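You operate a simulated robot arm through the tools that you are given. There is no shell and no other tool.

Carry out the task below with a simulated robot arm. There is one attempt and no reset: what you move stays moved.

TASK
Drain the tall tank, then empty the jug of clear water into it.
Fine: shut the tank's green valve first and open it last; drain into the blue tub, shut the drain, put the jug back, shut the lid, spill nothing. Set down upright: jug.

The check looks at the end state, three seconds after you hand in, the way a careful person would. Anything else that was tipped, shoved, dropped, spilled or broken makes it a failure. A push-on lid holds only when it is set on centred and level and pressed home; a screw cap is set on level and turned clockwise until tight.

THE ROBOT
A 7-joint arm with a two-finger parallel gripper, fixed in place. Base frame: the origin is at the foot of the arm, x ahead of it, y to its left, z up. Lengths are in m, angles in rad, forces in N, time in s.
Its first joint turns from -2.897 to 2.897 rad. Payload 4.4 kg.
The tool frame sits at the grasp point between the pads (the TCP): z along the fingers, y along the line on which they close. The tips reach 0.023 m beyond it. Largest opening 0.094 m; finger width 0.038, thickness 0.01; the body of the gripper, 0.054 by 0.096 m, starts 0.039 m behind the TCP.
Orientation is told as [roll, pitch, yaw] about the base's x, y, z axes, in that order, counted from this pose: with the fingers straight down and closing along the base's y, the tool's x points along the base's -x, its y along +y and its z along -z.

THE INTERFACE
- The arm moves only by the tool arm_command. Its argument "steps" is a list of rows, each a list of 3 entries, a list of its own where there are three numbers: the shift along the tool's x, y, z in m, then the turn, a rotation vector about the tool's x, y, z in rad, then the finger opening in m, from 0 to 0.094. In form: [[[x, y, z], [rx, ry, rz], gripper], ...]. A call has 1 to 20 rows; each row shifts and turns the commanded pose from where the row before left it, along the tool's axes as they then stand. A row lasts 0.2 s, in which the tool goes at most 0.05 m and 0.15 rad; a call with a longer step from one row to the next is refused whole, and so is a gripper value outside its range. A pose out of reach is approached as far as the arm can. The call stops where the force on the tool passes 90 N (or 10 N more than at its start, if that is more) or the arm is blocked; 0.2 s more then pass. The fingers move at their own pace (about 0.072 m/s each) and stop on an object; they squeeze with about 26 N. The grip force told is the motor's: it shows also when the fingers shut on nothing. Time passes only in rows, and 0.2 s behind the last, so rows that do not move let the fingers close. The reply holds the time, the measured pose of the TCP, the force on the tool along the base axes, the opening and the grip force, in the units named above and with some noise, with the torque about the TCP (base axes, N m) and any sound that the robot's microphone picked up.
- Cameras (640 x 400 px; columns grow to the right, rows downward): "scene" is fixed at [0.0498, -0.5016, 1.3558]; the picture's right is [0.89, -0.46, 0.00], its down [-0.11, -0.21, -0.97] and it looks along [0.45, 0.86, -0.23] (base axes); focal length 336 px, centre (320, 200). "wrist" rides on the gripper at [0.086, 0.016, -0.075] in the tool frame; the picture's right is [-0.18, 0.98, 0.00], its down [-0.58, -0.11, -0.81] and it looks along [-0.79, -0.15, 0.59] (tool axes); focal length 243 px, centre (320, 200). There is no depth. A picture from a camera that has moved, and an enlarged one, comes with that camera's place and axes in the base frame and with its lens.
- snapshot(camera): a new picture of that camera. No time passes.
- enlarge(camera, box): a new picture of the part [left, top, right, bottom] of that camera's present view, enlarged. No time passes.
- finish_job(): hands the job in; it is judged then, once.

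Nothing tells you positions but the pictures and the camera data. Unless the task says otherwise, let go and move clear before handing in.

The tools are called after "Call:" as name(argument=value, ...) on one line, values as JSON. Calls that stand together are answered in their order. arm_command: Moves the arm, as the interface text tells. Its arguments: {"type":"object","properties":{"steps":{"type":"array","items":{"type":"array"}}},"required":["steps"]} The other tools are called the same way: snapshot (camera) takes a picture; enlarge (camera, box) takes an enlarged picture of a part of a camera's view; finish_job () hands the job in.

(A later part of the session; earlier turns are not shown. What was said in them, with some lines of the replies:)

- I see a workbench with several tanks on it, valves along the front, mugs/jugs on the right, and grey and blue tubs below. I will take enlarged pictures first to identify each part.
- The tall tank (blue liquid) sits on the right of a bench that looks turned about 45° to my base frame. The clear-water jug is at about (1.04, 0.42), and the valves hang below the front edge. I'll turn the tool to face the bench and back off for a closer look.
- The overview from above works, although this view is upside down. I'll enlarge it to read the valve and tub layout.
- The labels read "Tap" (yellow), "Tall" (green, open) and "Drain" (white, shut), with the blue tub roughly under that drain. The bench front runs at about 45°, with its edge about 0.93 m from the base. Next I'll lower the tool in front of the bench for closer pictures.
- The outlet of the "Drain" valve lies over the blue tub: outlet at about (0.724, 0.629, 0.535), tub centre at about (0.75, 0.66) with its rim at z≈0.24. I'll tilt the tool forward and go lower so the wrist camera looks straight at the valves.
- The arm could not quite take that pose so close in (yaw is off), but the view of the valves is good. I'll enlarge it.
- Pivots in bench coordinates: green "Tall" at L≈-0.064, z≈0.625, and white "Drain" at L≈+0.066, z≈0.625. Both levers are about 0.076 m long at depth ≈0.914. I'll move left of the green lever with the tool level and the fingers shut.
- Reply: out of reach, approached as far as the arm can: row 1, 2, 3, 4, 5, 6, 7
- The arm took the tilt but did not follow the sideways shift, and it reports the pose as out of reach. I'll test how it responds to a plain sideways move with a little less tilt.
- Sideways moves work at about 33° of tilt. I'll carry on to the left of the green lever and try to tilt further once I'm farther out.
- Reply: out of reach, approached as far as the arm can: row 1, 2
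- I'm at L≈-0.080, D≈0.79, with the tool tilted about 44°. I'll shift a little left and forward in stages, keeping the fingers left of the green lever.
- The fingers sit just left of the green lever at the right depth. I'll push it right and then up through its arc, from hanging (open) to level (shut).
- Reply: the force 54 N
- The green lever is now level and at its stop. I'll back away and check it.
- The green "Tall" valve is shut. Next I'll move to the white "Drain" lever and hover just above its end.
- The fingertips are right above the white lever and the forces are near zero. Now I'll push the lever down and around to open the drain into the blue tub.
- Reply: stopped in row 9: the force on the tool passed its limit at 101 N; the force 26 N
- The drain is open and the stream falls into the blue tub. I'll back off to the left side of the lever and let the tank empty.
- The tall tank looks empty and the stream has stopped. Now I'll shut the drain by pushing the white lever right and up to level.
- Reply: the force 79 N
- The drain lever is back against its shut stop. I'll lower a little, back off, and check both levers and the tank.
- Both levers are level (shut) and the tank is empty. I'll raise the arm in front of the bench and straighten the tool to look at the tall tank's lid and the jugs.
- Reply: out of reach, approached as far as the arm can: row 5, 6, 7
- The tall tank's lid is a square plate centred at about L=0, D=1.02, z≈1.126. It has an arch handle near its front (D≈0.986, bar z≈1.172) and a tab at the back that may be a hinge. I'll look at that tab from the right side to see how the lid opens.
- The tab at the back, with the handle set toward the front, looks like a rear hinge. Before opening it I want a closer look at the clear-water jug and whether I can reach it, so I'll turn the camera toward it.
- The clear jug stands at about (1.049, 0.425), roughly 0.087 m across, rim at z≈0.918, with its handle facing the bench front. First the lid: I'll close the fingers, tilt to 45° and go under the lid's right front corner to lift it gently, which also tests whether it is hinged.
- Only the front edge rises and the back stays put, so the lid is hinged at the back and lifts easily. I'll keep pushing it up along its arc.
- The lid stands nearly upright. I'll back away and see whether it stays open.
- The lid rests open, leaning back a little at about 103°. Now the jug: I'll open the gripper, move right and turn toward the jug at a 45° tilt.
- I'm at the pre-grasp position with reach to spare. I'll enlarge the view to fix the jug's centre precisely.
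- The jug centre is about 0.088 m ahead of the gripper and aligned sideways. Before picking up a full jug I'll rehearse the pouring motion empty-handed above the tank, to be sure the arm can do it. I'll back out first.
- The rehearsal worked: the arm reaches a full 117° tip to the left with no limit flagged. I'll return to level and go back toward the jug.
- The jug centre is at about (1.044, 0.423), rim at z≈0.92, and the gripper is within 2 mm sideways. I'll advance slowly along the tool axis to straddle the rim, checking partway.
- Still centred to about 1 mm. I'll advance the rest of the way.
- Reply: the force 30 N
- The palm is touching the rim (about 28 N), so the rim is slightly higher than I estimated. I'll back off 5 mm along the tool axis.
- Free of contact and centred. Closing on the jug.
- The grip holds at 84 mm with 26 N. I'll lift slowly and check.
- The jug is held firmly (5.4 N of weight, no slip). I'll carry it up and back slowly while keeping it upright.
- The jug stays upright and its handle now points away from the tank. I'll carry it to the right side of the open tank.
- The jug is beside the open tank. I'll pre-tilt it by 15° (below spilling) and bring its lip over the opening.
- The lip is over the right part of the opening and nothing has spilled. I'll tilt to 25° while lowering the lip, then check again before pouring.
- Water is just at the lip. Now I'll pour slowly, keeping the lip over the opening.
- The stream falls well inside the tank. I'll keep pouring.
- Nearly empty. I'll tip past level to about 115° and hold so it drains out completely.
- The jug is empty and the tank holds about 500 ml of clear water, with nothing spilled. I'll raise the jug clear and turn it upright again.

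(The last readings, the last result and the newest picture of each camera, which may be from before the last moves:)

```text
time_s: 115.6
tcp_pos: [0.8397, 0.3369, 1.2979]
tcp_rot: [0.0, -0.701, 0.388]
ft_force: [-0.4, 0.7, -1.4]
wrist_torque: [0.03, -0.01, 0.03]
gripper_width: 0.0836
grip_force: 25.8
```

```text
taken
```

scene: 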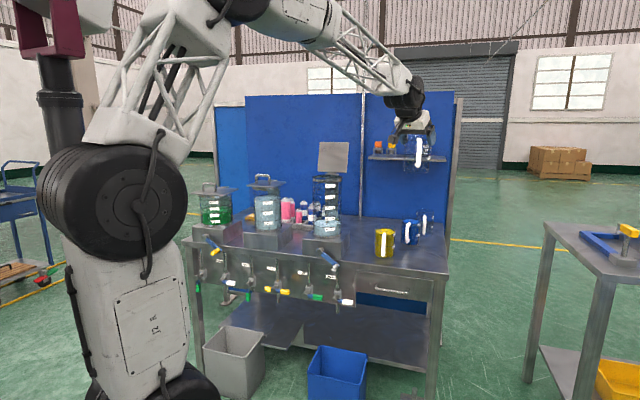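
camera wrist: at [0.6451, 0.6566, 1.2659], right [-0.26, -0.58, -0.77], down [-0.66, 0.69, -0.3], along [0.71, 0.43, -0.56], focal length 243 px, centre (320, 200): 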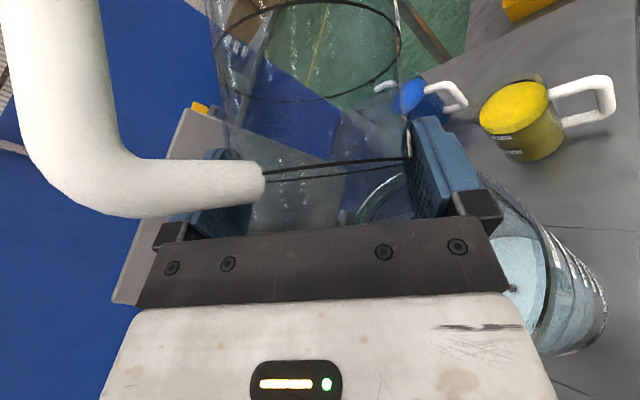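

Call:
arm_command(steps=[[[0.00575, 0.0001, 0.0371], [0, 0, 0], 0.05], [[0.00575, 0.0001, 0.0371], [0, 0, 0], 0.05], [[0.00575, 0.0001, 0.0371], [0, 0, 0], 0.05], [[0.00575, 0.0001, 0.0371], [0, 0, 0], 0.05], [[0.00575, 0.0001, 0.0371], [0, 0, 0], 0.05], [[0.00575, 0.0001, 0.0371], [0, 0, 0], 0.05], [[0.00575, 0.0001, 0.0371], [0, 0, 0], 0.05], [[0.00575, 0.0001, 0.0371], [0, 0, 0], 0.05], [[0.00575, 0.0001, 0.0371], [0, 0, 0], 0.05], [[0.00575, 0.0001, 0.0371], [0, 0, 0], 0.05], [[0.00575, 0.0001, 0.0371], [0, 0, 0], 0.05], [[0, 0, 0], [0, 0, 0], 0.05]])

Call:
enlarge(camera="scene", box=[390, 190, 470, 270])

```text
time_s: 118.2
tcp_pos: [1.0338, 0.4201, 0.9492]
tcp_rot: [-0.001, -0.7, 0.39]
ft_force: [-0.5, 0.6, -1.7]
wrist_torque: [0.02, 0.04, 0.0]
gripper_width: 0.0835
grip_force: 26.1
```

```text
5.00 times, centred on (430, 230) of scene
camera zoom: at [0.0498, -0.5016, 1.3558], right [0.89, -0.46, 0.0], down [-0.11, -0.21, -0.97], along [0.45, 0.86, -0.23], focal length 1678 px, centre (-230, 50)
```

zoom: 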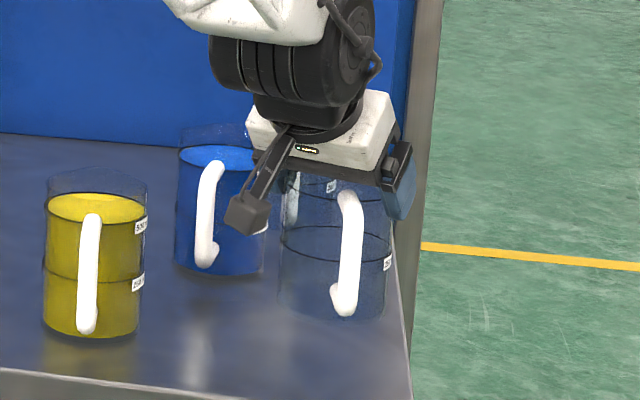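

Call:
arm_command(steps=[[[0.0085, -0.0012, 0.0125], [0, 0, 0], 0.05], [[0.0085, -0.0013, 0.0125], [0, 0, 0], 0.05], [[0.0032, 0, 0.0038], [0, 0, 0], 0.05], [[0, 0, 0], [0, 0, 0], 0.05]])

```text
time_s: 119.2
tcp_pos: [1.0386, 0.4172, 0.9117]
tcp_rot: [0.002, -0.699, 0.392]
ft_force: [-0.1, -0.1, -1.3]
wrist_torque: [0.02, -0.03, -0.01]
gripper_width: 0.0836
grip_force: 26.2
```

Call:
arm_command(steps=[[[0.001, 0, 0.0011], [0, 0, 0], 0.05], [[0.001, 0, 0.0011], [0, 0, 0], 0.05], [[0, 0, 0], [0, 0, 0], 0.05]])

```text
time_s: 120.0
tcp_pos: [1.0405, 0.4174, 0.9112]
tcp_rot: [0.0, -0.701, 0.392]
ft_force: [-1.4, 0.2, 9.0]
wrist_torque: [0.04, 0.26, 0.01]
gripper_width: 0.0837
grip_force: 25.9
```

The jug has touched down upright in its old place. I'll release it.

Call:
arm_command(steps=[[[-0.0007, 0, -0.0008], [0, 0, 0], 0.05], [[0, 0, 0], [0, 0, 0], 0.094], [[0, 0, 0], [0, 0, 0], 0.094], [[0, 0, 0], [0, 0, 0], 0.094]])

Call:
enlarge(camera="wrist", box=[150, 40, 490, 252])

Call:
enlarge(camera="scene", box=[390, 190, 470, 270])

```text
time_s: 121.0
tcp_pos: [1.0404, 0.4193, 0.9097]
tcp_rot: [0.0, -0.698, 0.39]
ft_force: [-0.8, -0.2, -0.5]
wrist_torque: [0.01, 0.02, 0.01]
gripper_width: 0.0941
grip_force: 0.1
```

```text
1.88 times, centred on (320, 146) of wrist
camera zoom: at [0.9288, 0.3907, 0.9115], right [-0.24, 0.96, 0.12], down [-0.03, -0.13, 0.99], along [0.97, 0.24, 0.06], focal length 457 px, centre (320, 302)
```

zoom: 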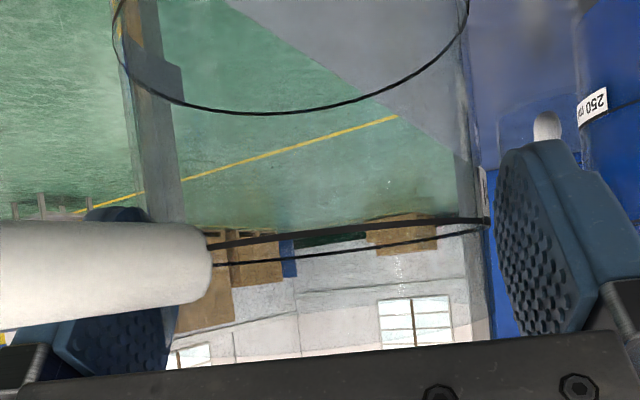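

```text
5.00 times, centred on (430, 230) of scene
camera zoom: at [0.0498, -0.5016, 1.3558], right [0.89, -0.46, 0.0], down [-0.11, -0.21, -0.97], along [0.45, 0.86, -0.23], focal length 1678 px, centre (-230, 50)
```

zoom: 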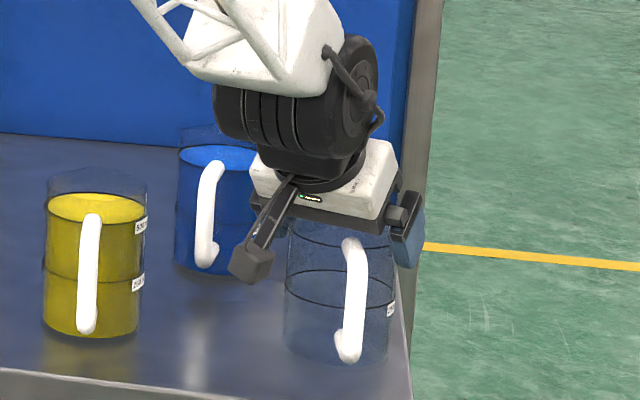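

Call:
arm_command(steps=[[[0, 0, -0.01], [0, 0, 0], 0.094], [[0, 0, -0.015], [0, 0, 0], 0.094], [[0, 0, -0.02], [0, 0, 0], 0.094], [[0, 0, -0.025], [0, 0, 0], 0.094], [[0, 0, -0.03], [0, 0, 0], 0.094], [[0, 0, -0.03], [0, 0, 0], 0.094], [[0, 0, 0], [0, 0, 0], 0.094]])

Call:
enlarge(camera="scene", box=[390, 190, 470, 270])

Call:
snapshot(camera="wrist")

```text
time_s: 122.6
tcp_pos: [0.9625, 0.3867, 1.0077]
tcp_rot: [0.0, -0.698, 0.39]
ft_force: [-0.2, -0.5, 0.5]
wrist_torque: [-0.02, 0.01, -0.02]
gripper_width: 0.094
grip_force: 0.0
```

```text
5.00 times, centred on (430, 230) of scene
camera zoom: at [0.0498, -0.5016, 1.3558], right [0.89, -0.46, 0.0], down [-0.11, -0.21, -0.97], along [0.45, 0.86, -0.23], focal length 1678 px, centre (-230, 50)
```

zoom: 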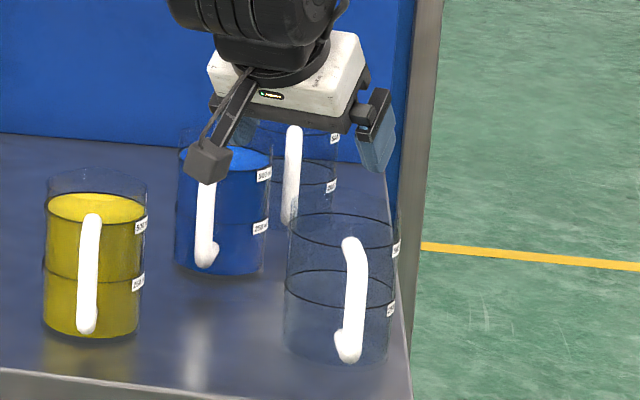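

```text
taken
camera wrist: at [0.8516, 0.3603, 1.0094], right [-0.24, 0.96, 0.12], down [-0.03, -0.13, 0.99], along [0.97, 0.24, 0.06], focal length 243 px, centre (320, 200)
```

wrist: 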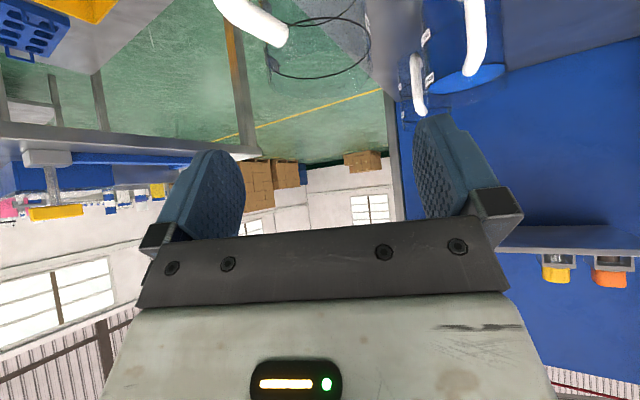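

The jug is back, upright and empty. Next is the lid: I'll bring closed fingers over its top edge, right of the handle, to tip it forward and shut.

Call:
arm_command(steps=[[[-0.0125, 0, -0.044], [0, 0, 0], 0.0], [[-0.0125, 0, -0.044], [0, 0, 0], 0.0], [[-0.0125, 0, -0.044], [0, 0, 0], 0.0], [[-0.0125, 0, -0.044], [0, 0, 0], 0.0], [[-0.0125, 0, -0.044], [0, 0, 0], 0.0], [[-0.0125, 0, -0.044], [0, 0, 0], 0.0], [[-0.0125, 0, -0.044], [0, 0, 0], 0.0], [[0, 0, 0], [-0.0846, 0, -0.1009], 0.0], [[0, 0, 0], [-0.0846, 0, -0.1009], 0.0], [[0, 0, 0], [-0.0846, 0, -0.1009], 0.0], [[0, 0, 0], [0, -0.087, 0], 0.0], [[-0.0177, 0.0422, 0.0056], [0, 0, 0], 0.0], [[-0.0177, 0.0422, 0.0056], [0, 0, 0], 0.0], [[-0.0177, 0.0422, 0.0056], [0, 0, 0], 0.0], [[-0.0177, 0.0422, 0.0056], [0, 0, 0], 0.0], [[-0.0177, 0.0422, 0.0056], [0, 0, 0], 0.0], [[-0.0177, 0.0422, 0.0056], [0, 0, 0], 0.0], [[-0.0177, 0.0422, 0.0056], [0, 0, 0], 0.0], [[0, 0, 0], [0, 0, 0], 0.0]])

Call:
snapshot(camera="wrist")

Call:
enlarge(camera="scene", box=[270, 100, 430, 200])

```text
time_s: 126.6
tcp_pos: [0.7132, 0.6262, 1.3618]
tcp_rot: [0.0, -0.784, 0.786]
ft_force: [0.6, -0.6, 0.3]
wrist_torque: [0.03, -0.01, -0.01]
gripper_width: 0.0
grip_force: 25.8
```

```text
taken
camera wrist: at [0.6219, 0.5584, 1.3519], right [-0.6, 0.79, 0.13], down [-0.04, -0.19, 0.98], along [0.8, 0.59, 0.14], focal length 243 px, centre (320, 200)
```

wrist: 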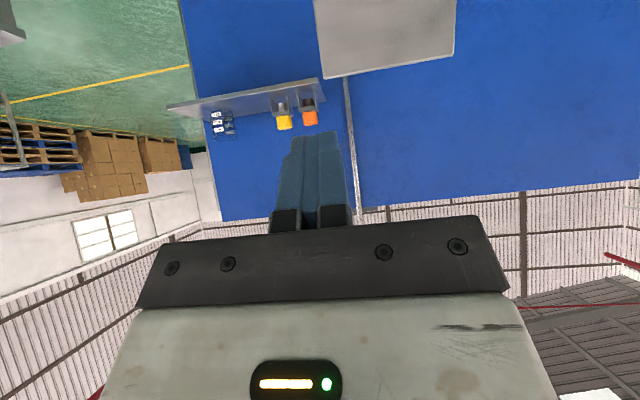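

```text
4.00 times, centred on (350, 150) of scene
camera zoom: at [0.0498, -0.5016, 1.3558], right [0.89, -0.46, 0.0], down [-0.11, -0.21, -0.97], along [0.45, 0.86, -0.23], focal length 1342 px, centre (200, 400)
```

zoom: 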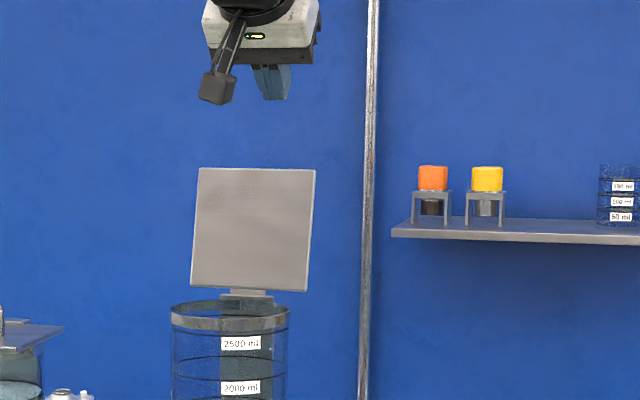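

Call:
arm_command(steps=[[[-0.0252, 0.001, 0.0308], [0, 0, 0], 0.0], [[-0.0252, 0.001, 0.0308], [0, 0, 0], 0.0], [[-0.0252, 0.001, 0.0308], [0, 0, 0], 0.0], [[-0.0252, 0.001, 0.0308], [0, 0, 0], 0.0], [[-0.0252, 0, 0.0308], [0, 0, 0], 0.0], [[0, 0, 0], [0, 0, 0], 0.0]])

Call:
snapshot(camera="wrist")

Call:
enlarge(camera="scene", box=[270, 100, 430, 200])

```text
time_s: 128.0
tcp_pos: [0.8504, 0.7692, 1.3426]
tcp_rot: [0.001, -0.786, 0.785]
ft_force: [0.6, -0.2, -1.0]
wrist_torque: [0.01, -0.02, 0.0]
gripper_width: 0.0002
grip_force: 25.5
```

```text
taken
camera wrist: at [0.7609, 0.7014, 1.3346], right [-0.6, 0.79, 0.13], down [-0.04, -0.19, 0.98], along [0.8, 0.59, 0.14], focal length 243 px, centre (320, 200)
```

wrist: 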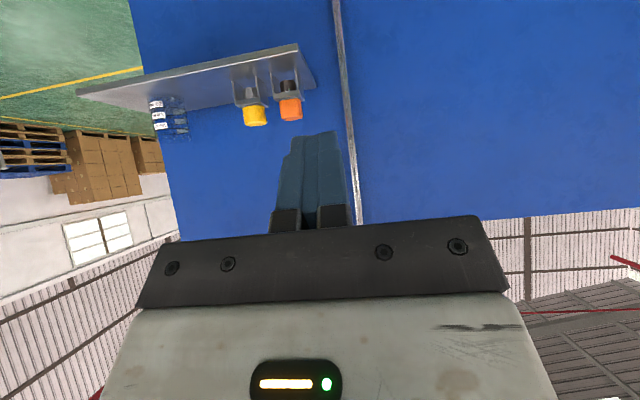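

```text
4.00 times, centred on (350, 150) of scene
camera zoom: at [0.0498, -0.5016, 1.3558], right [0.89, -0.46, 0.0], down [-0.11, -0.21, -0.97], along [0.45, 0.86, -0.23], focal length 1342 px, centre (200, 400)
```

zoom: 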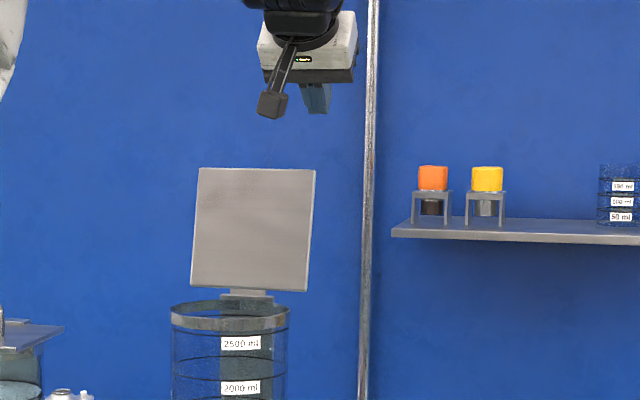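

Call:
arm_command(steps=[[[0.0171, 0, 0.0148], [0, 0, 0], 0.0], [[0.0171, 0, 0.0148], [0, 0, 0], 0.0], [[0.0171, 0, 0.0148], [0, 0, 0], 0.0], [[0, 0, 0], [0, 0, 0], 0.0]])

Call:
enlarge(camera="scene", box=[270, 100, 430, 200])

Call:
snapshot(camera="wrist")

```text
time_s: 129.0
tcp_pos: [0.848, 0.7638, 1.2712]
tcp_rot: [-0.002, -0.784, 0.787]
ft_force: [0.4, -0.3, 0.5]
wrist_torque: [0.02, -0.02, 0.0]
gripper_width: 0.0
grip_force: 26.3
```

```text
4.00 times, centred on (350, 150) of scene
camera zoom: at [0.0498, -0.5016, 1.3558], right [0.89, -0.46, 0.0], down [-0.11, -0.21, -0.97], along [0.45, 0.86, -0.23], focal length 1342 px, centre (200, 400)
```

zoom: 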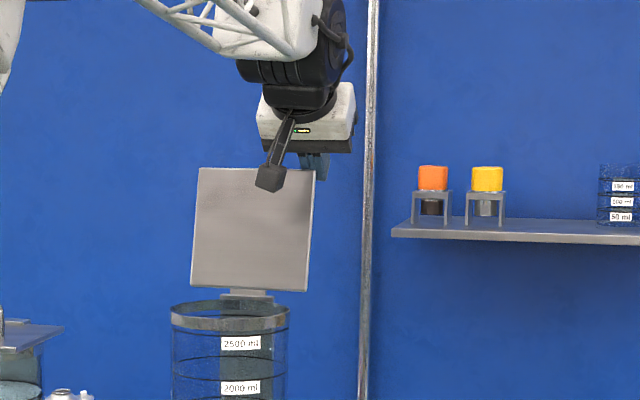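

```text
taken
camera wrist: at [0.7573, 0.6961, 1.2628], right [-0.6, 0.79, 0.13], down [-0.04, -0.19, 0.98], along [0.8, 0.59, 0.14], focal length 243 px, centre (320, 200)
```

wrist: 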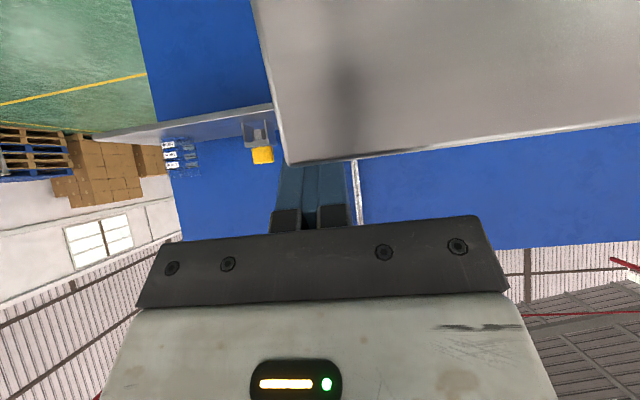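

The fingertips are behind the lid's top edge. I'll pull back toward the robot to bring the lid forward.

Call:
arm_command(steps=[[[0.0085, 0, -0.0085], [0, 0, 0], 0.0], [[0.0085, 0, -0.0085], [0, 0, 0], 0.0], [[0.0085, 0, -0.0085], [0, 0, 0], 0.0], [[0.0085, 0, -0.0085], [0, 0, 0], 0.0], [[0, 0, 0], [0, 0, 0], 0.0]])

Call:
enlarge(camera="scene", box=[270, 100, 430, 200])

Call:
snapshot(camera="wrist")

```text
time_s: 130.2
tcp_pos: [0.8138, 0.7316, 1.2732]
tcp_rot: [0.001, -0.786, 0.786]
ft_force: [-0.4, -0.1, 0.1]
wrist_torque: [-0.03, 0.04, -0.03]
gripper_width: 0.0
grip_force: 26.1
```

```text
4.00 times, centred on (350, 150) of scene
camera zoom: at [0.0498, -0.5016, 1.3558], right [0.89, -0.46, 0.0], down [-0.11, -0.21, -0.97], along [0.45, 0.86, -0.23], focal length 1342 px, centre (200, 400)
```

zoom: 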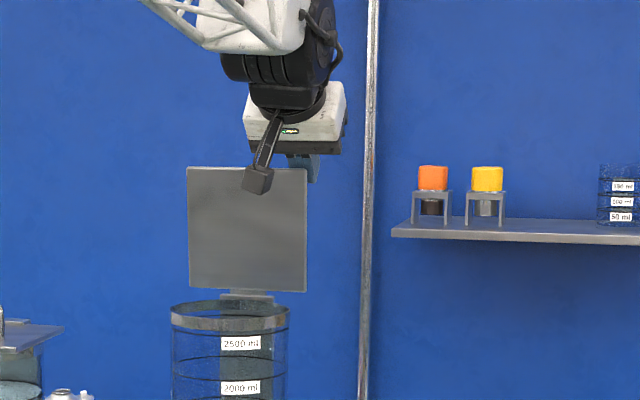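

```text
taken
camera wrist: at [0.7234, 0.6637, 1.2638], right [-0.6, 0.79, 0.13], down [-0.04, -0.19, 0.98], along [0.8, 0.59, 0.14], focal length 243 px, centre (320, 200)
```

wrist: 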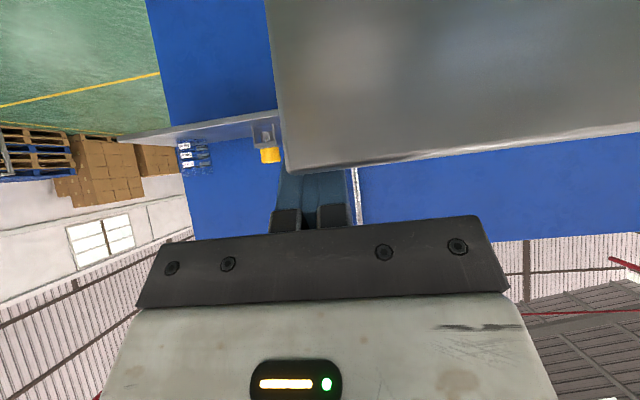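

The lid follows. Continuing to pull forward.

Call:
arm_command(steps=[[[0.0085, 0, -0.0085], [0, 0, 0], 0.0], [[0.0085, 0, -0.0085], [0, 0, 0], 0.0], [[0.0085, 0, -0.0085], [0, 0, 0], 0.0], [[0, 0, 0], [0, 0, 0], 0.0]])

Call:
enlarge(camera="scene", box=[270, 100, 430, 200])

Call:
snapshot(camera="wrist")

```text
time_s: 131.2
tcp_pos: [0.7891, 0.7065, 1.2724]
tcp_rot: [0.0, -0.784, 0.786]
ft_force: [0.7, 1.1, 0.0]
wrist_torque: [0.01, -0.02, -0.01]
gripper_width: 0.0003
grip_force: 26.0
```

```text
4.00 times, centred on (350, 150) of scene
camera zoom: at [0.0498, -0.5016, 1.3558], right [0.89, -0.46, 0.0], down [-0.11, -0.21, -0.97], along [0.45, 0.86, -0.23], focal length 1342 px, centre (200, 400)
```

zoom: 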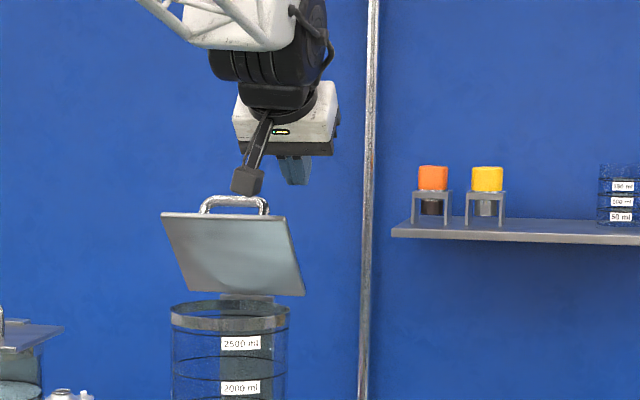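

```text
taken
camera wrist: at [0.6978, 0.6393, 1.2643], right [-0.6, 0.79, 0.13], down [-0.04, -0.19, 0.98], along [0.8, 0.59, 0.14], focal length 243 px, centre (320, 200)
```

wrist: 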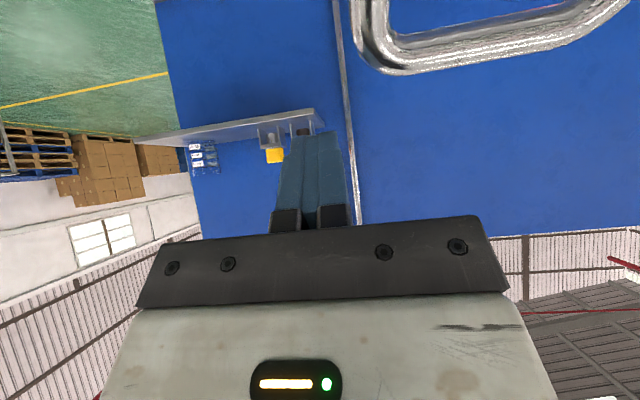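

The lid passed its balance point and is swinging down on its own. I'll lift the hand clear and wait.

Call:
arm_command(steps=[[[-0.0212, 0, -0.0212], [0, 0, 0], 0.0], [[-0.0212, 0, -0.0212], [0, 0, 0], 0.0], [[0, 0, 0], [0, 0, 0], 0.0], [[0, 0, 0], [0, 0, 0], 0.0], [[0, 0, 0], [0, 0, 0], 0.0], [[0, 0, 0], [0, 0, 0], 0.0], [[0, 0, 0], [0, 0, 0], 0.0]])

Call:
enlarge(camera="scene", box=[270, 120, 400, 201])

Call:
snapshot(camera="wrist")

```text
time_s: 132.8
tcp_pos: [0.7901, 0.7068, 1.3332]
tcp_rot: [0.0, -0.786, 0.784]
ft_force: [-0.2, 0.6, -0.5]
wrist_torque: [0.05, 0.01, 0.02]
gripper_width: 0.0
grip_force: 26.1
```

```text
4.92 times, centred on (335, 160) of scene
camera zoom: at [0.0498, -0.5016, 1.3558], right [0.89, -0.46, 0.0], down [-0.11, -0.21, -0.97], along [0.45, 0.86, -0.23], focal length 1652 px, centre (246, 394)
```

zoom: 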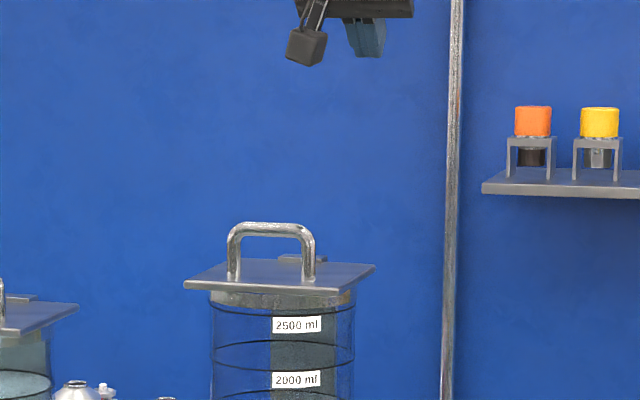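

```text
taken
camera wrist: at [0.6986, 0.6384, 1.3242], right [-0.6, 0.79, 0.13], down [-0.04, -0.19, 0.98], along [0.8, 0.59, 0.14], focal length 243 px, centre (320, 200)
```

wrist: 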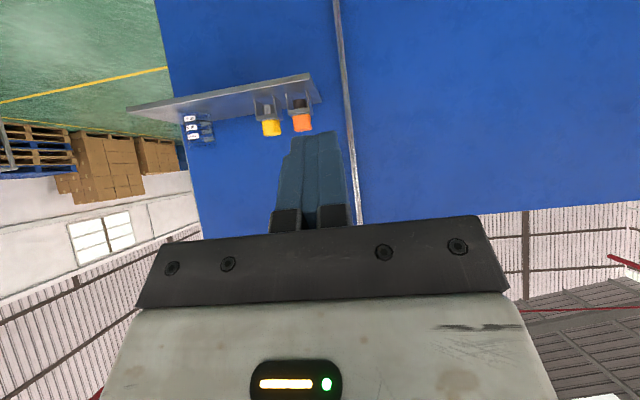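

The lid is shut, exactly as it was at the start. Last comes the green valve: I'll back away from the tank and lower in front of the bench.

Call:
arm_command(steps=[[[0.0299, 0, -0.0299], [0, 0, 0], 0.0], [[0.0299, 0, -0.0299], [0, 0, 0], 0.0], [[0.0299, 0, -0.0299], [0, 0, 0], 0.0], [[0.0299, 0, -0.0299], [0, 0, 0], 0.0], [[0.0299, 0, -0.0299], [0, 0, 0], 0.0], [[0.0299, 0, -0.0299], [0, 0, 0], 0.0], [[0.0299, 0, -0.0299], [0, 0, 0], 0.0], [[0.0299, 0, -0.0299], [0, 0, 0], 0.0], [[0, 0, 0], [0, 0, 0], 0.0]])

Call:
arm_command(steps=[[[0.0333, 0.0042, 0.0333], [0, 0, 0], 0.0], [[0.0333, 0.0042, 0.0333], [0, 0, 0], 0.0], [[0.0333, 0.0042, 0.0333], [0, 0, 0], 0.0], [[0.0333, 0.0042, 0.0333], [0, 0, 0], 0.0], [[0.0333, 0.0042, 0.0333], [0, 0, 0], 0.0], [[0.0333, 0.0042, 0.0333], [0, 0, 0], 0.0], [[0.0333, 0.0042, 0.0333], [0, 0, 0], 0.0], [[0.0333, 0.0042, 0.0333], [0, 0, 0], 0.0], [[0.0333, 0.0042, 0.0333], [0, 0, 0], 0.0], [[0.0333, 0.0042, 0.0333], [0, 0, 0], 0.0], [[0.0333, 0.0042, 0.0333], [0, 0, 0], 0.0], [[0.0333, 0.0042, 0.0333], [0, 0, 0], 0.0], [[0.0333, 0.0042, 0.0333], [0, 0, 0], 0.0], [[0.0333, 0.0042, 0.0333], [0, 0, 0], 0.0], [[0, 0, 0], [0, 0, 0], 0.0]])

Call:
snapshot(camera="wrist")

Call:
snapshot(camera="scene")

```text
time_s: 134.8
tcp_pos: [0.55, 0.4692, 1.3317]
tcp_rot: [0.0, -0.786, 0.784]
ft_force: [0.4, 0.3, 0.3]
wrist_torque: [-0.01, 0.0, 0.0]
gripper_width: 0.0
grip_force: 25.7
```

```text
time_s: 138.0
tcp_pos: [0.5107, 0.5081, 0.671]
tcp_rot: [-0.002, -0.788, 0.785]
ft_force: [0.2, -0.5, 0.4]
wrist_torque: [-0.01, -0.01, -0.02]
gripper_width: 0.0
grip_force: 26.3
```

```text
taken
camera wrist: at [0.4198, 0.4401, 0.6624], right [-0.6, 0.79, 0.13], down [-0.04, -0.19, 0.98], along [0.8, 0.59, 0.14], focal length 243 px, centre (320, 200)
```

wrist: 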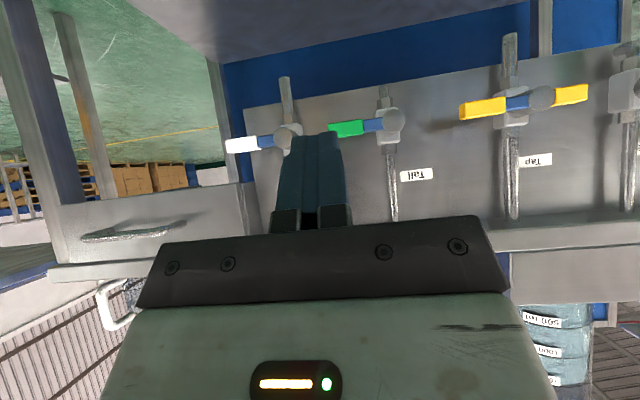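

```text
taken
```

scene: 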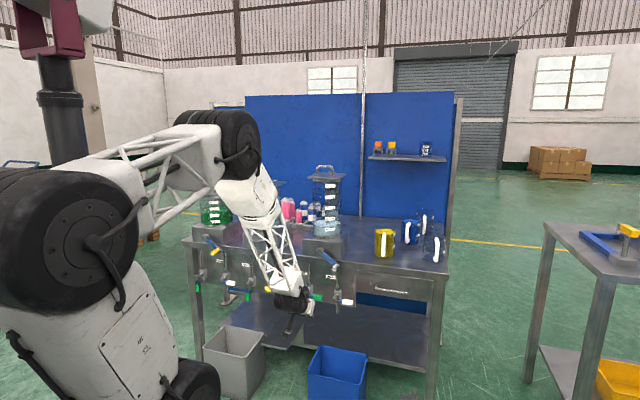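

Both levers are still level. I'll move in above the green lever's end.

Call:
arm_command(steps=[[[-0.0258, 0.0004, 0.025], [0, 0, 0], 0.0], [[-0.0258, 0.0004, 0.025], [0, 0, 0], 0.0], [[-0.0258, 0.0003, 0.025], [0, 0, 0], 0.0], [[-0.0258, 0.0003, 0.025], [0, 0, 0], 0.0], [[-0.0258, 0, 0.025], [0, 0, 0], 0.0], [[0, 0, 0], [0, 0, 0], 0.0]])

Call:
snapshot(camera="wrist")

```text
time_s: 139.4
tcp_pos: [0.6365, 0.6374, 0.6751]
tcp_rot: [-0.001, -0.785, 0.785]
ft_force: [-0.7, -0.7, -0.6]
wrist_torque: [0.01, 0.02, 0.01]
gripper_width: 0.0
grip_force: 25.6
```

```text
taken
camera wrist: at [0.5459, 0.5695, 0.6672], right [-0.6, 0.79, 0.13], down [-0.04, -0.19, 0.98], along [0.8, 0.59, 0.14], focal length 243 px, centre (320, 200)
```

wrist: 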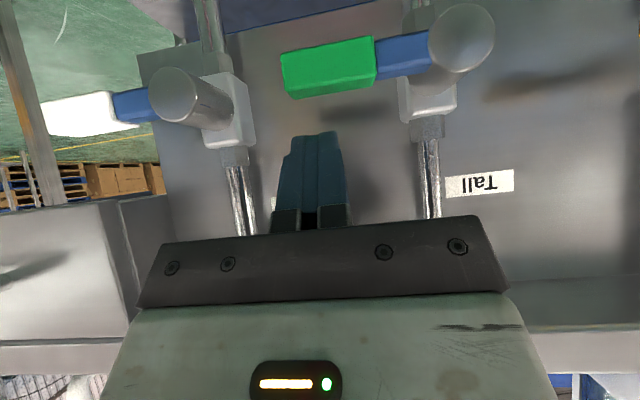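

Call:
arm_command(steps=[[[0.0099, -0.001, 0.0099], [0, 0, 0], 0.0], [[0.0081, -0.002, 0.0081], [0, 0, 0], 0.0], [[0.0099, 0.004, 0.0099], [0, 0, 0], 0.0], [[0.0098, 0.006, 0.0098], [0, 0, 0], 0.0], [[0.009, 0.0087, 0.009], [0, 0, 0], 0.0], [[0.0073, 0.0125, 0.0073], [0, 0, 0], 0.0], [[0.0125, 0.0151, 0.0125], [0, 0, 0], 0.0], [[0.0028, 0.0015, 0.0028], [0, 0, 0], 0.0], [[0, 0, 0], [0, 0, 0], 0.0]])

Call:
snapshot(camera="wrist")

Call:
enlarge(camera="scene", box=[250, 240, 380, 321])

```text
time_s: 141.5
tcp_pos: [0.6053, 0.6687, 0.5802]
tcp_rot: [0.0, -0.789, 0.781]
ft_force: [15.7, -19.9, 5.1]
wrist_torque: [0.11, 0.09, 0.04]
gripper_width: 0.0001
grip_force: 25.9
stopped in row 9: the force on the tool passed its limit at 92 N (the readings are from after the stop); the commanded pose is now the measured one
```

```text
taken
camera wrist: at [0.5155, 0.6011, 0.572], right [-0.6, 0.79, 0.13], down [-0.04, -0.19, 0.98], along [0.8, 0.58, 0.15], focal length 243 px, centre (320, 200)
```

wrist: 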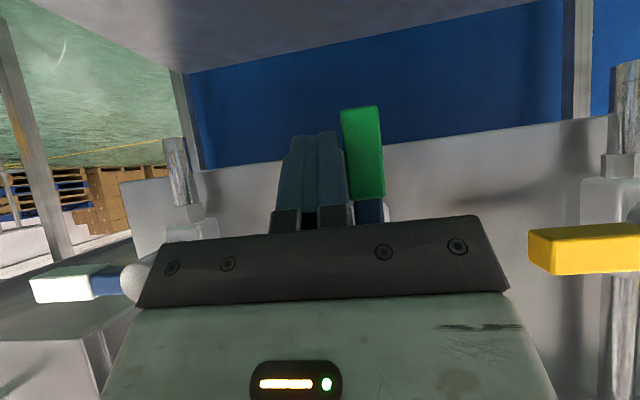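

```text
4.92 times, centred on (315, 280) of scene
camera zoom: at [0.0498, -0.5016, 1.3558], right [0.89, -0.46, 0.0], down [-0.11, -0.21, -0.97], along [0.45, 0.86, -0.23], focal length 1652 px, centre (345, -196)
```

zoom: 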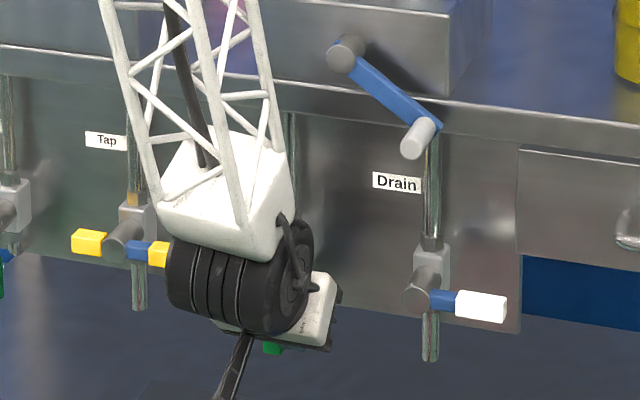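

The green lever hangs down again (open). I'll back off and check everything.

Call:
arm_command(steps=[[[0, -0.01, 0], [0, 0, 0], 0.0], [[0.03, 0, -0.03], [0, 0, 0], 0.0], [[0.03, 0, -0.03], [0, 0, 0], 0.0], [[0.03, 0, -0.03], [0, 0, 0], 0.0], [[0.03, 0, -0.03], [0, 0, 0], 0.0], [[0, 0, 0], [0, 0, 0], 0.0]])

Call:
snapshot(camera="wrist")

Call:
snapshot(camera="scene")

Call:
enlarge(camera="scene", box=[270, 170, 400, 251])

```text
time_s: 142.9
tcp_pos: [0.4929, 0.5399, 0.5813]
tcp_rot: [0.0, -0.789, 0.781]
ft_force: [0.5, -0.4, -0.5]
wrist_torque: [-0.01, 0.03, 0.0]
gripper_width: 0.0003
grip_force: 25.5
```

```text
taken
camera wrist: at [0.4014, 0.4726, 0.5735], right [-0.6, 0.79, 0.13], down [-0.04, -0.19, 0.98], along [0.8, 0.58, 0.15], focal length 243 px, centre (320, 200)
```

wrist: 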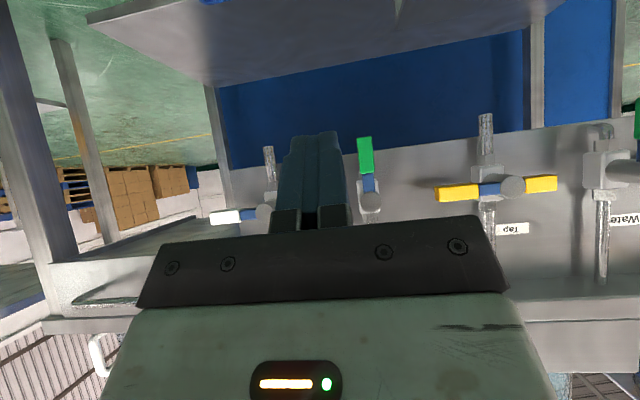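

```text
taken
```

scene: 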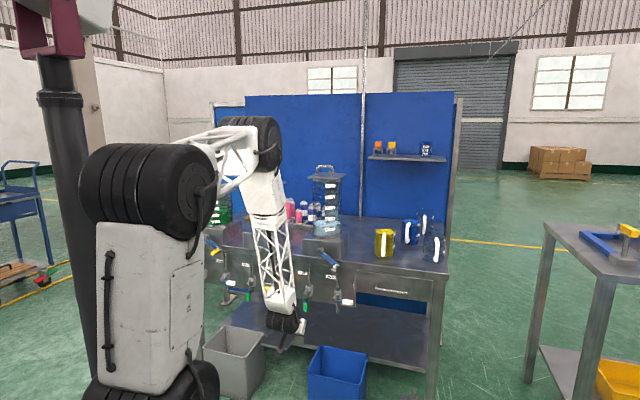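

```text
4.92 times, centred on (335, 210) of scene
camera zoom: at [0.0498, -0.5016, 1.3558], right [0.89, -0.46, 0.0], down [-0.11, -0.21, -0.97], along [0.45, 0.86, -0.23], focal length 1652 px, centre (246, 148)
```

zoom: 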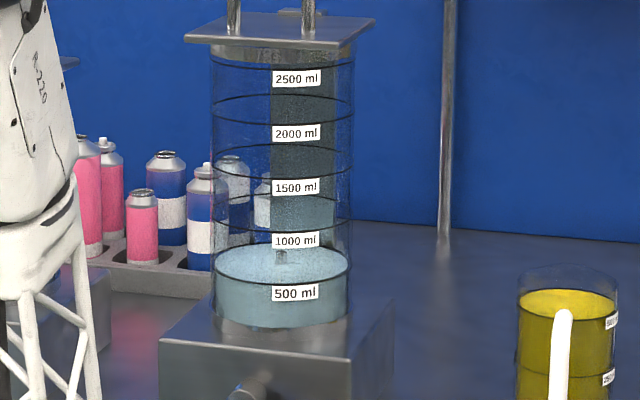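

Call:
arm_command(steps=[[[-0.0333, 0, -0.0333], [0, 0, 0], 0.0], [[-0.0333, 0, -0.0333], [0, 0, 0], 0.0], [[-0.0333, 0, -0.0333], [0, 0, 0], 0.0], [[-0.0333, 0, -0.0333], [0, 0, 0], 0.0], [[-0.0333, 0, -0.0333], [0, 0, 0], 0.0], [[-0.0333, 0, -0.0333], [0, 0, 0], 0.0], [[-0.0333, 0, -0.0333], [0, 0, 0], 0.0], [[-0.0333, 0, -0.0333], [0, 0, 0], 0.0], [[-0.0333, 0, -0.0333], [0, 0, 0], 0.0], [[-0.0333, 0, -0.0333], [0, 0, 0], 0.0], [[-0.0333, 0, -0.0333], [0, 0, 0], 0.0], [[-0.0333, 0, -0.0333], [0, 0, 0], 0.0], [[-0.0333, 0, -0.0333], [0, 0, 0], 0.0], [[-0.0333, 0, -0.0333], [0, 0, 0], 0.0], [[-0.0333, 0, -0.0333], [0, 0, 0], 0.0], [[-0.0333, 0, -0.0333], [0, 0, 0], 0.0], [[-0.0333, 0, -0.0333], [0, 0, 0], 0.0], [[0, 0, 0], [0, 0, 0], 0.0]])

Call:
snapshot(camera="scene")

Call:
enlarge(camera="scene", box=[190, 220, 370, 332])

Call:
enlarge(camera="scene", box=[260, 155, 400, 243])

Call:
enlarge(camera="scene", box=[350, 190, 470, 275])

Call:
enlarge(camera="scene", box=[190, 300, 390, 400])

```text
time_s: 146.7
tcp_pos: [0.4846, 0.5389, 1.2226]
tcp_rot: [-0.015, -0.794, 0.783]
ft_force: [0.4, 0.3, 0.6]
wrist_torque: [0.01, 0.0, 0.04]
gripper_width: 0.0
grip_force: 25.9
out of reach, approached as far as the arm can: row 14, 15, 16, 17
```

```text
taken
```

scene: 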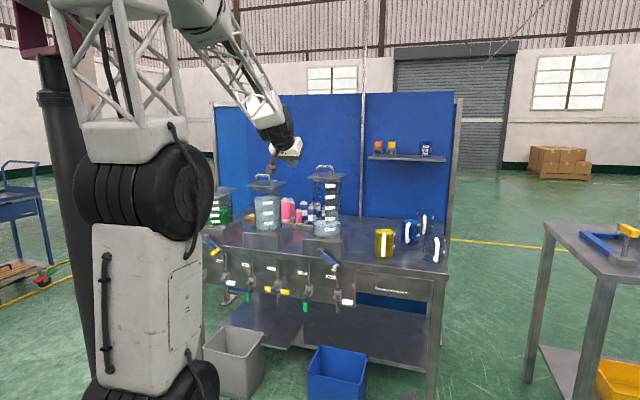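

```text
3.56 times, centred on (280, 276) of scene
camera zoom: at [0.0498, -0.5016, 1.3558], right [0.89, -0.46, 0.0], down [-0.11, -0.21, -0.97], along [0.45, 0.86, -0.23], focal length 1193 px, centre (462, -70)
```

zoom: 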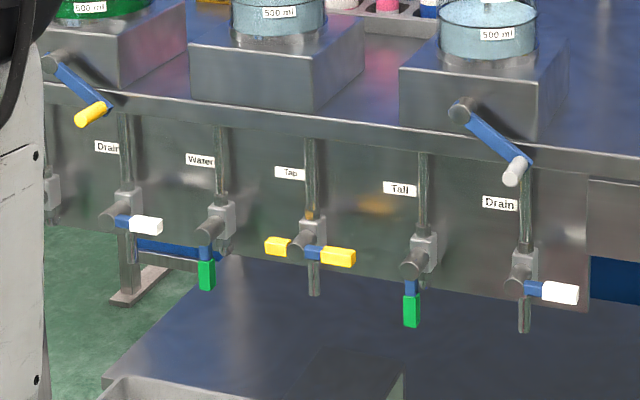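

```text
4.55 times, centred on (330, 199) of scene
camera zoom: at [0.0498, -0.5016, 1.3558], right [0.89, -0.46, 0.0], down [-0.11, -0.21, -0.97], along [0.45, 0.86, -0.23], focal length 1525 px, centre (274, 204)
```

zoom: 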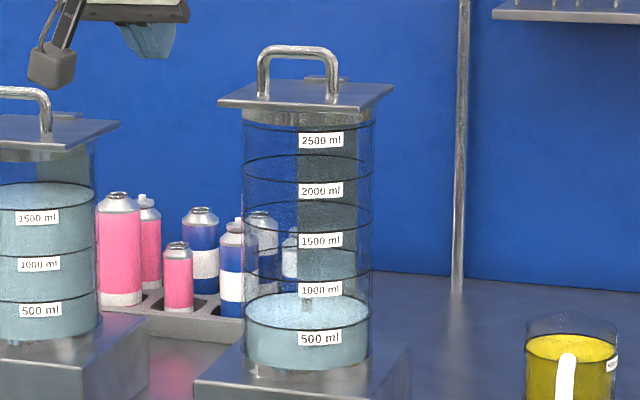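

```text
4.71 times, centred on (410, 232) of scene
camera zoom: at [0.0498, -0.5016, 1.3558], right [0.89, -0.46, 0.0], down [-0.11, -0.21, -0.97], along [0.45, 0.86, -0.23], focal length 1579 px, centre (-104, 47)
```

zoom: 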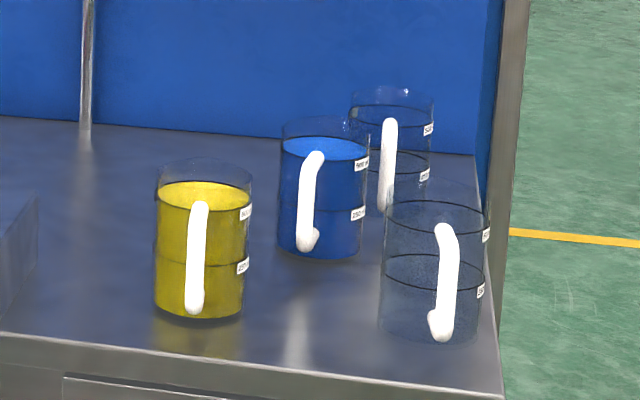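

```text
3.20 times, centred on (290, 350) of scene
camera zoom: at [0.0498, -0.5016, 1.3558], right [0.89, -0.46, 0.0], down [-0.11, -0.21, -0.97], along [0.45, 0.86, -0.23], focal length 1074 px, centre (416, -280)
```

zoom: 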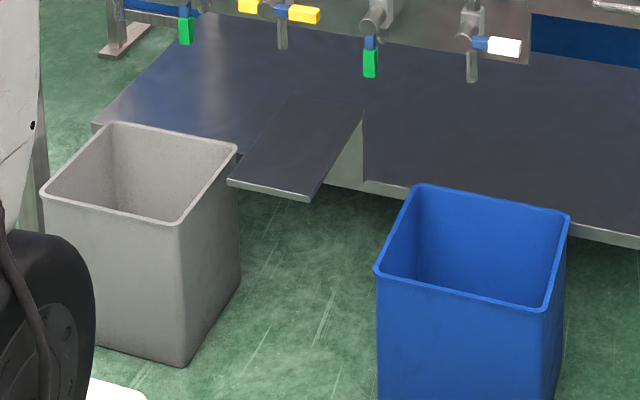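

Everything checks out. The tall tank holds only clear water with its lid shut, the white drain is shut and the green valve is open. The jug is empty and upright in its place, the drained liquid is in the blue tub, and I can see no spills. The arm is clear, so I'm handing in.

Call:
finish_job()

```text
The job is handed in.
```

The job is done and handed in. The tall tank was drained and now holds about 500 ml of clear water from the jug. I haven't had a result from the check.

- **Green valve:** I shut it before draining and opened it again as the last step.
- **Drain:** The old blue liquid went into the blue tub, and the drain is shut again.
- **Jug:** It is empty and standing upright, within about 7 mm of where it started.
- **Lid:** Its position in the pictures matches the start. I tipped it past upright and it swung shut on its own; I didn't press it down afterwards.
- **Spills:** I saw none on the bench or floor in the final pictures.

While gripping the jug, the gripper's palm pressed on its rim with about 28 N. I backed off and saw no damage.
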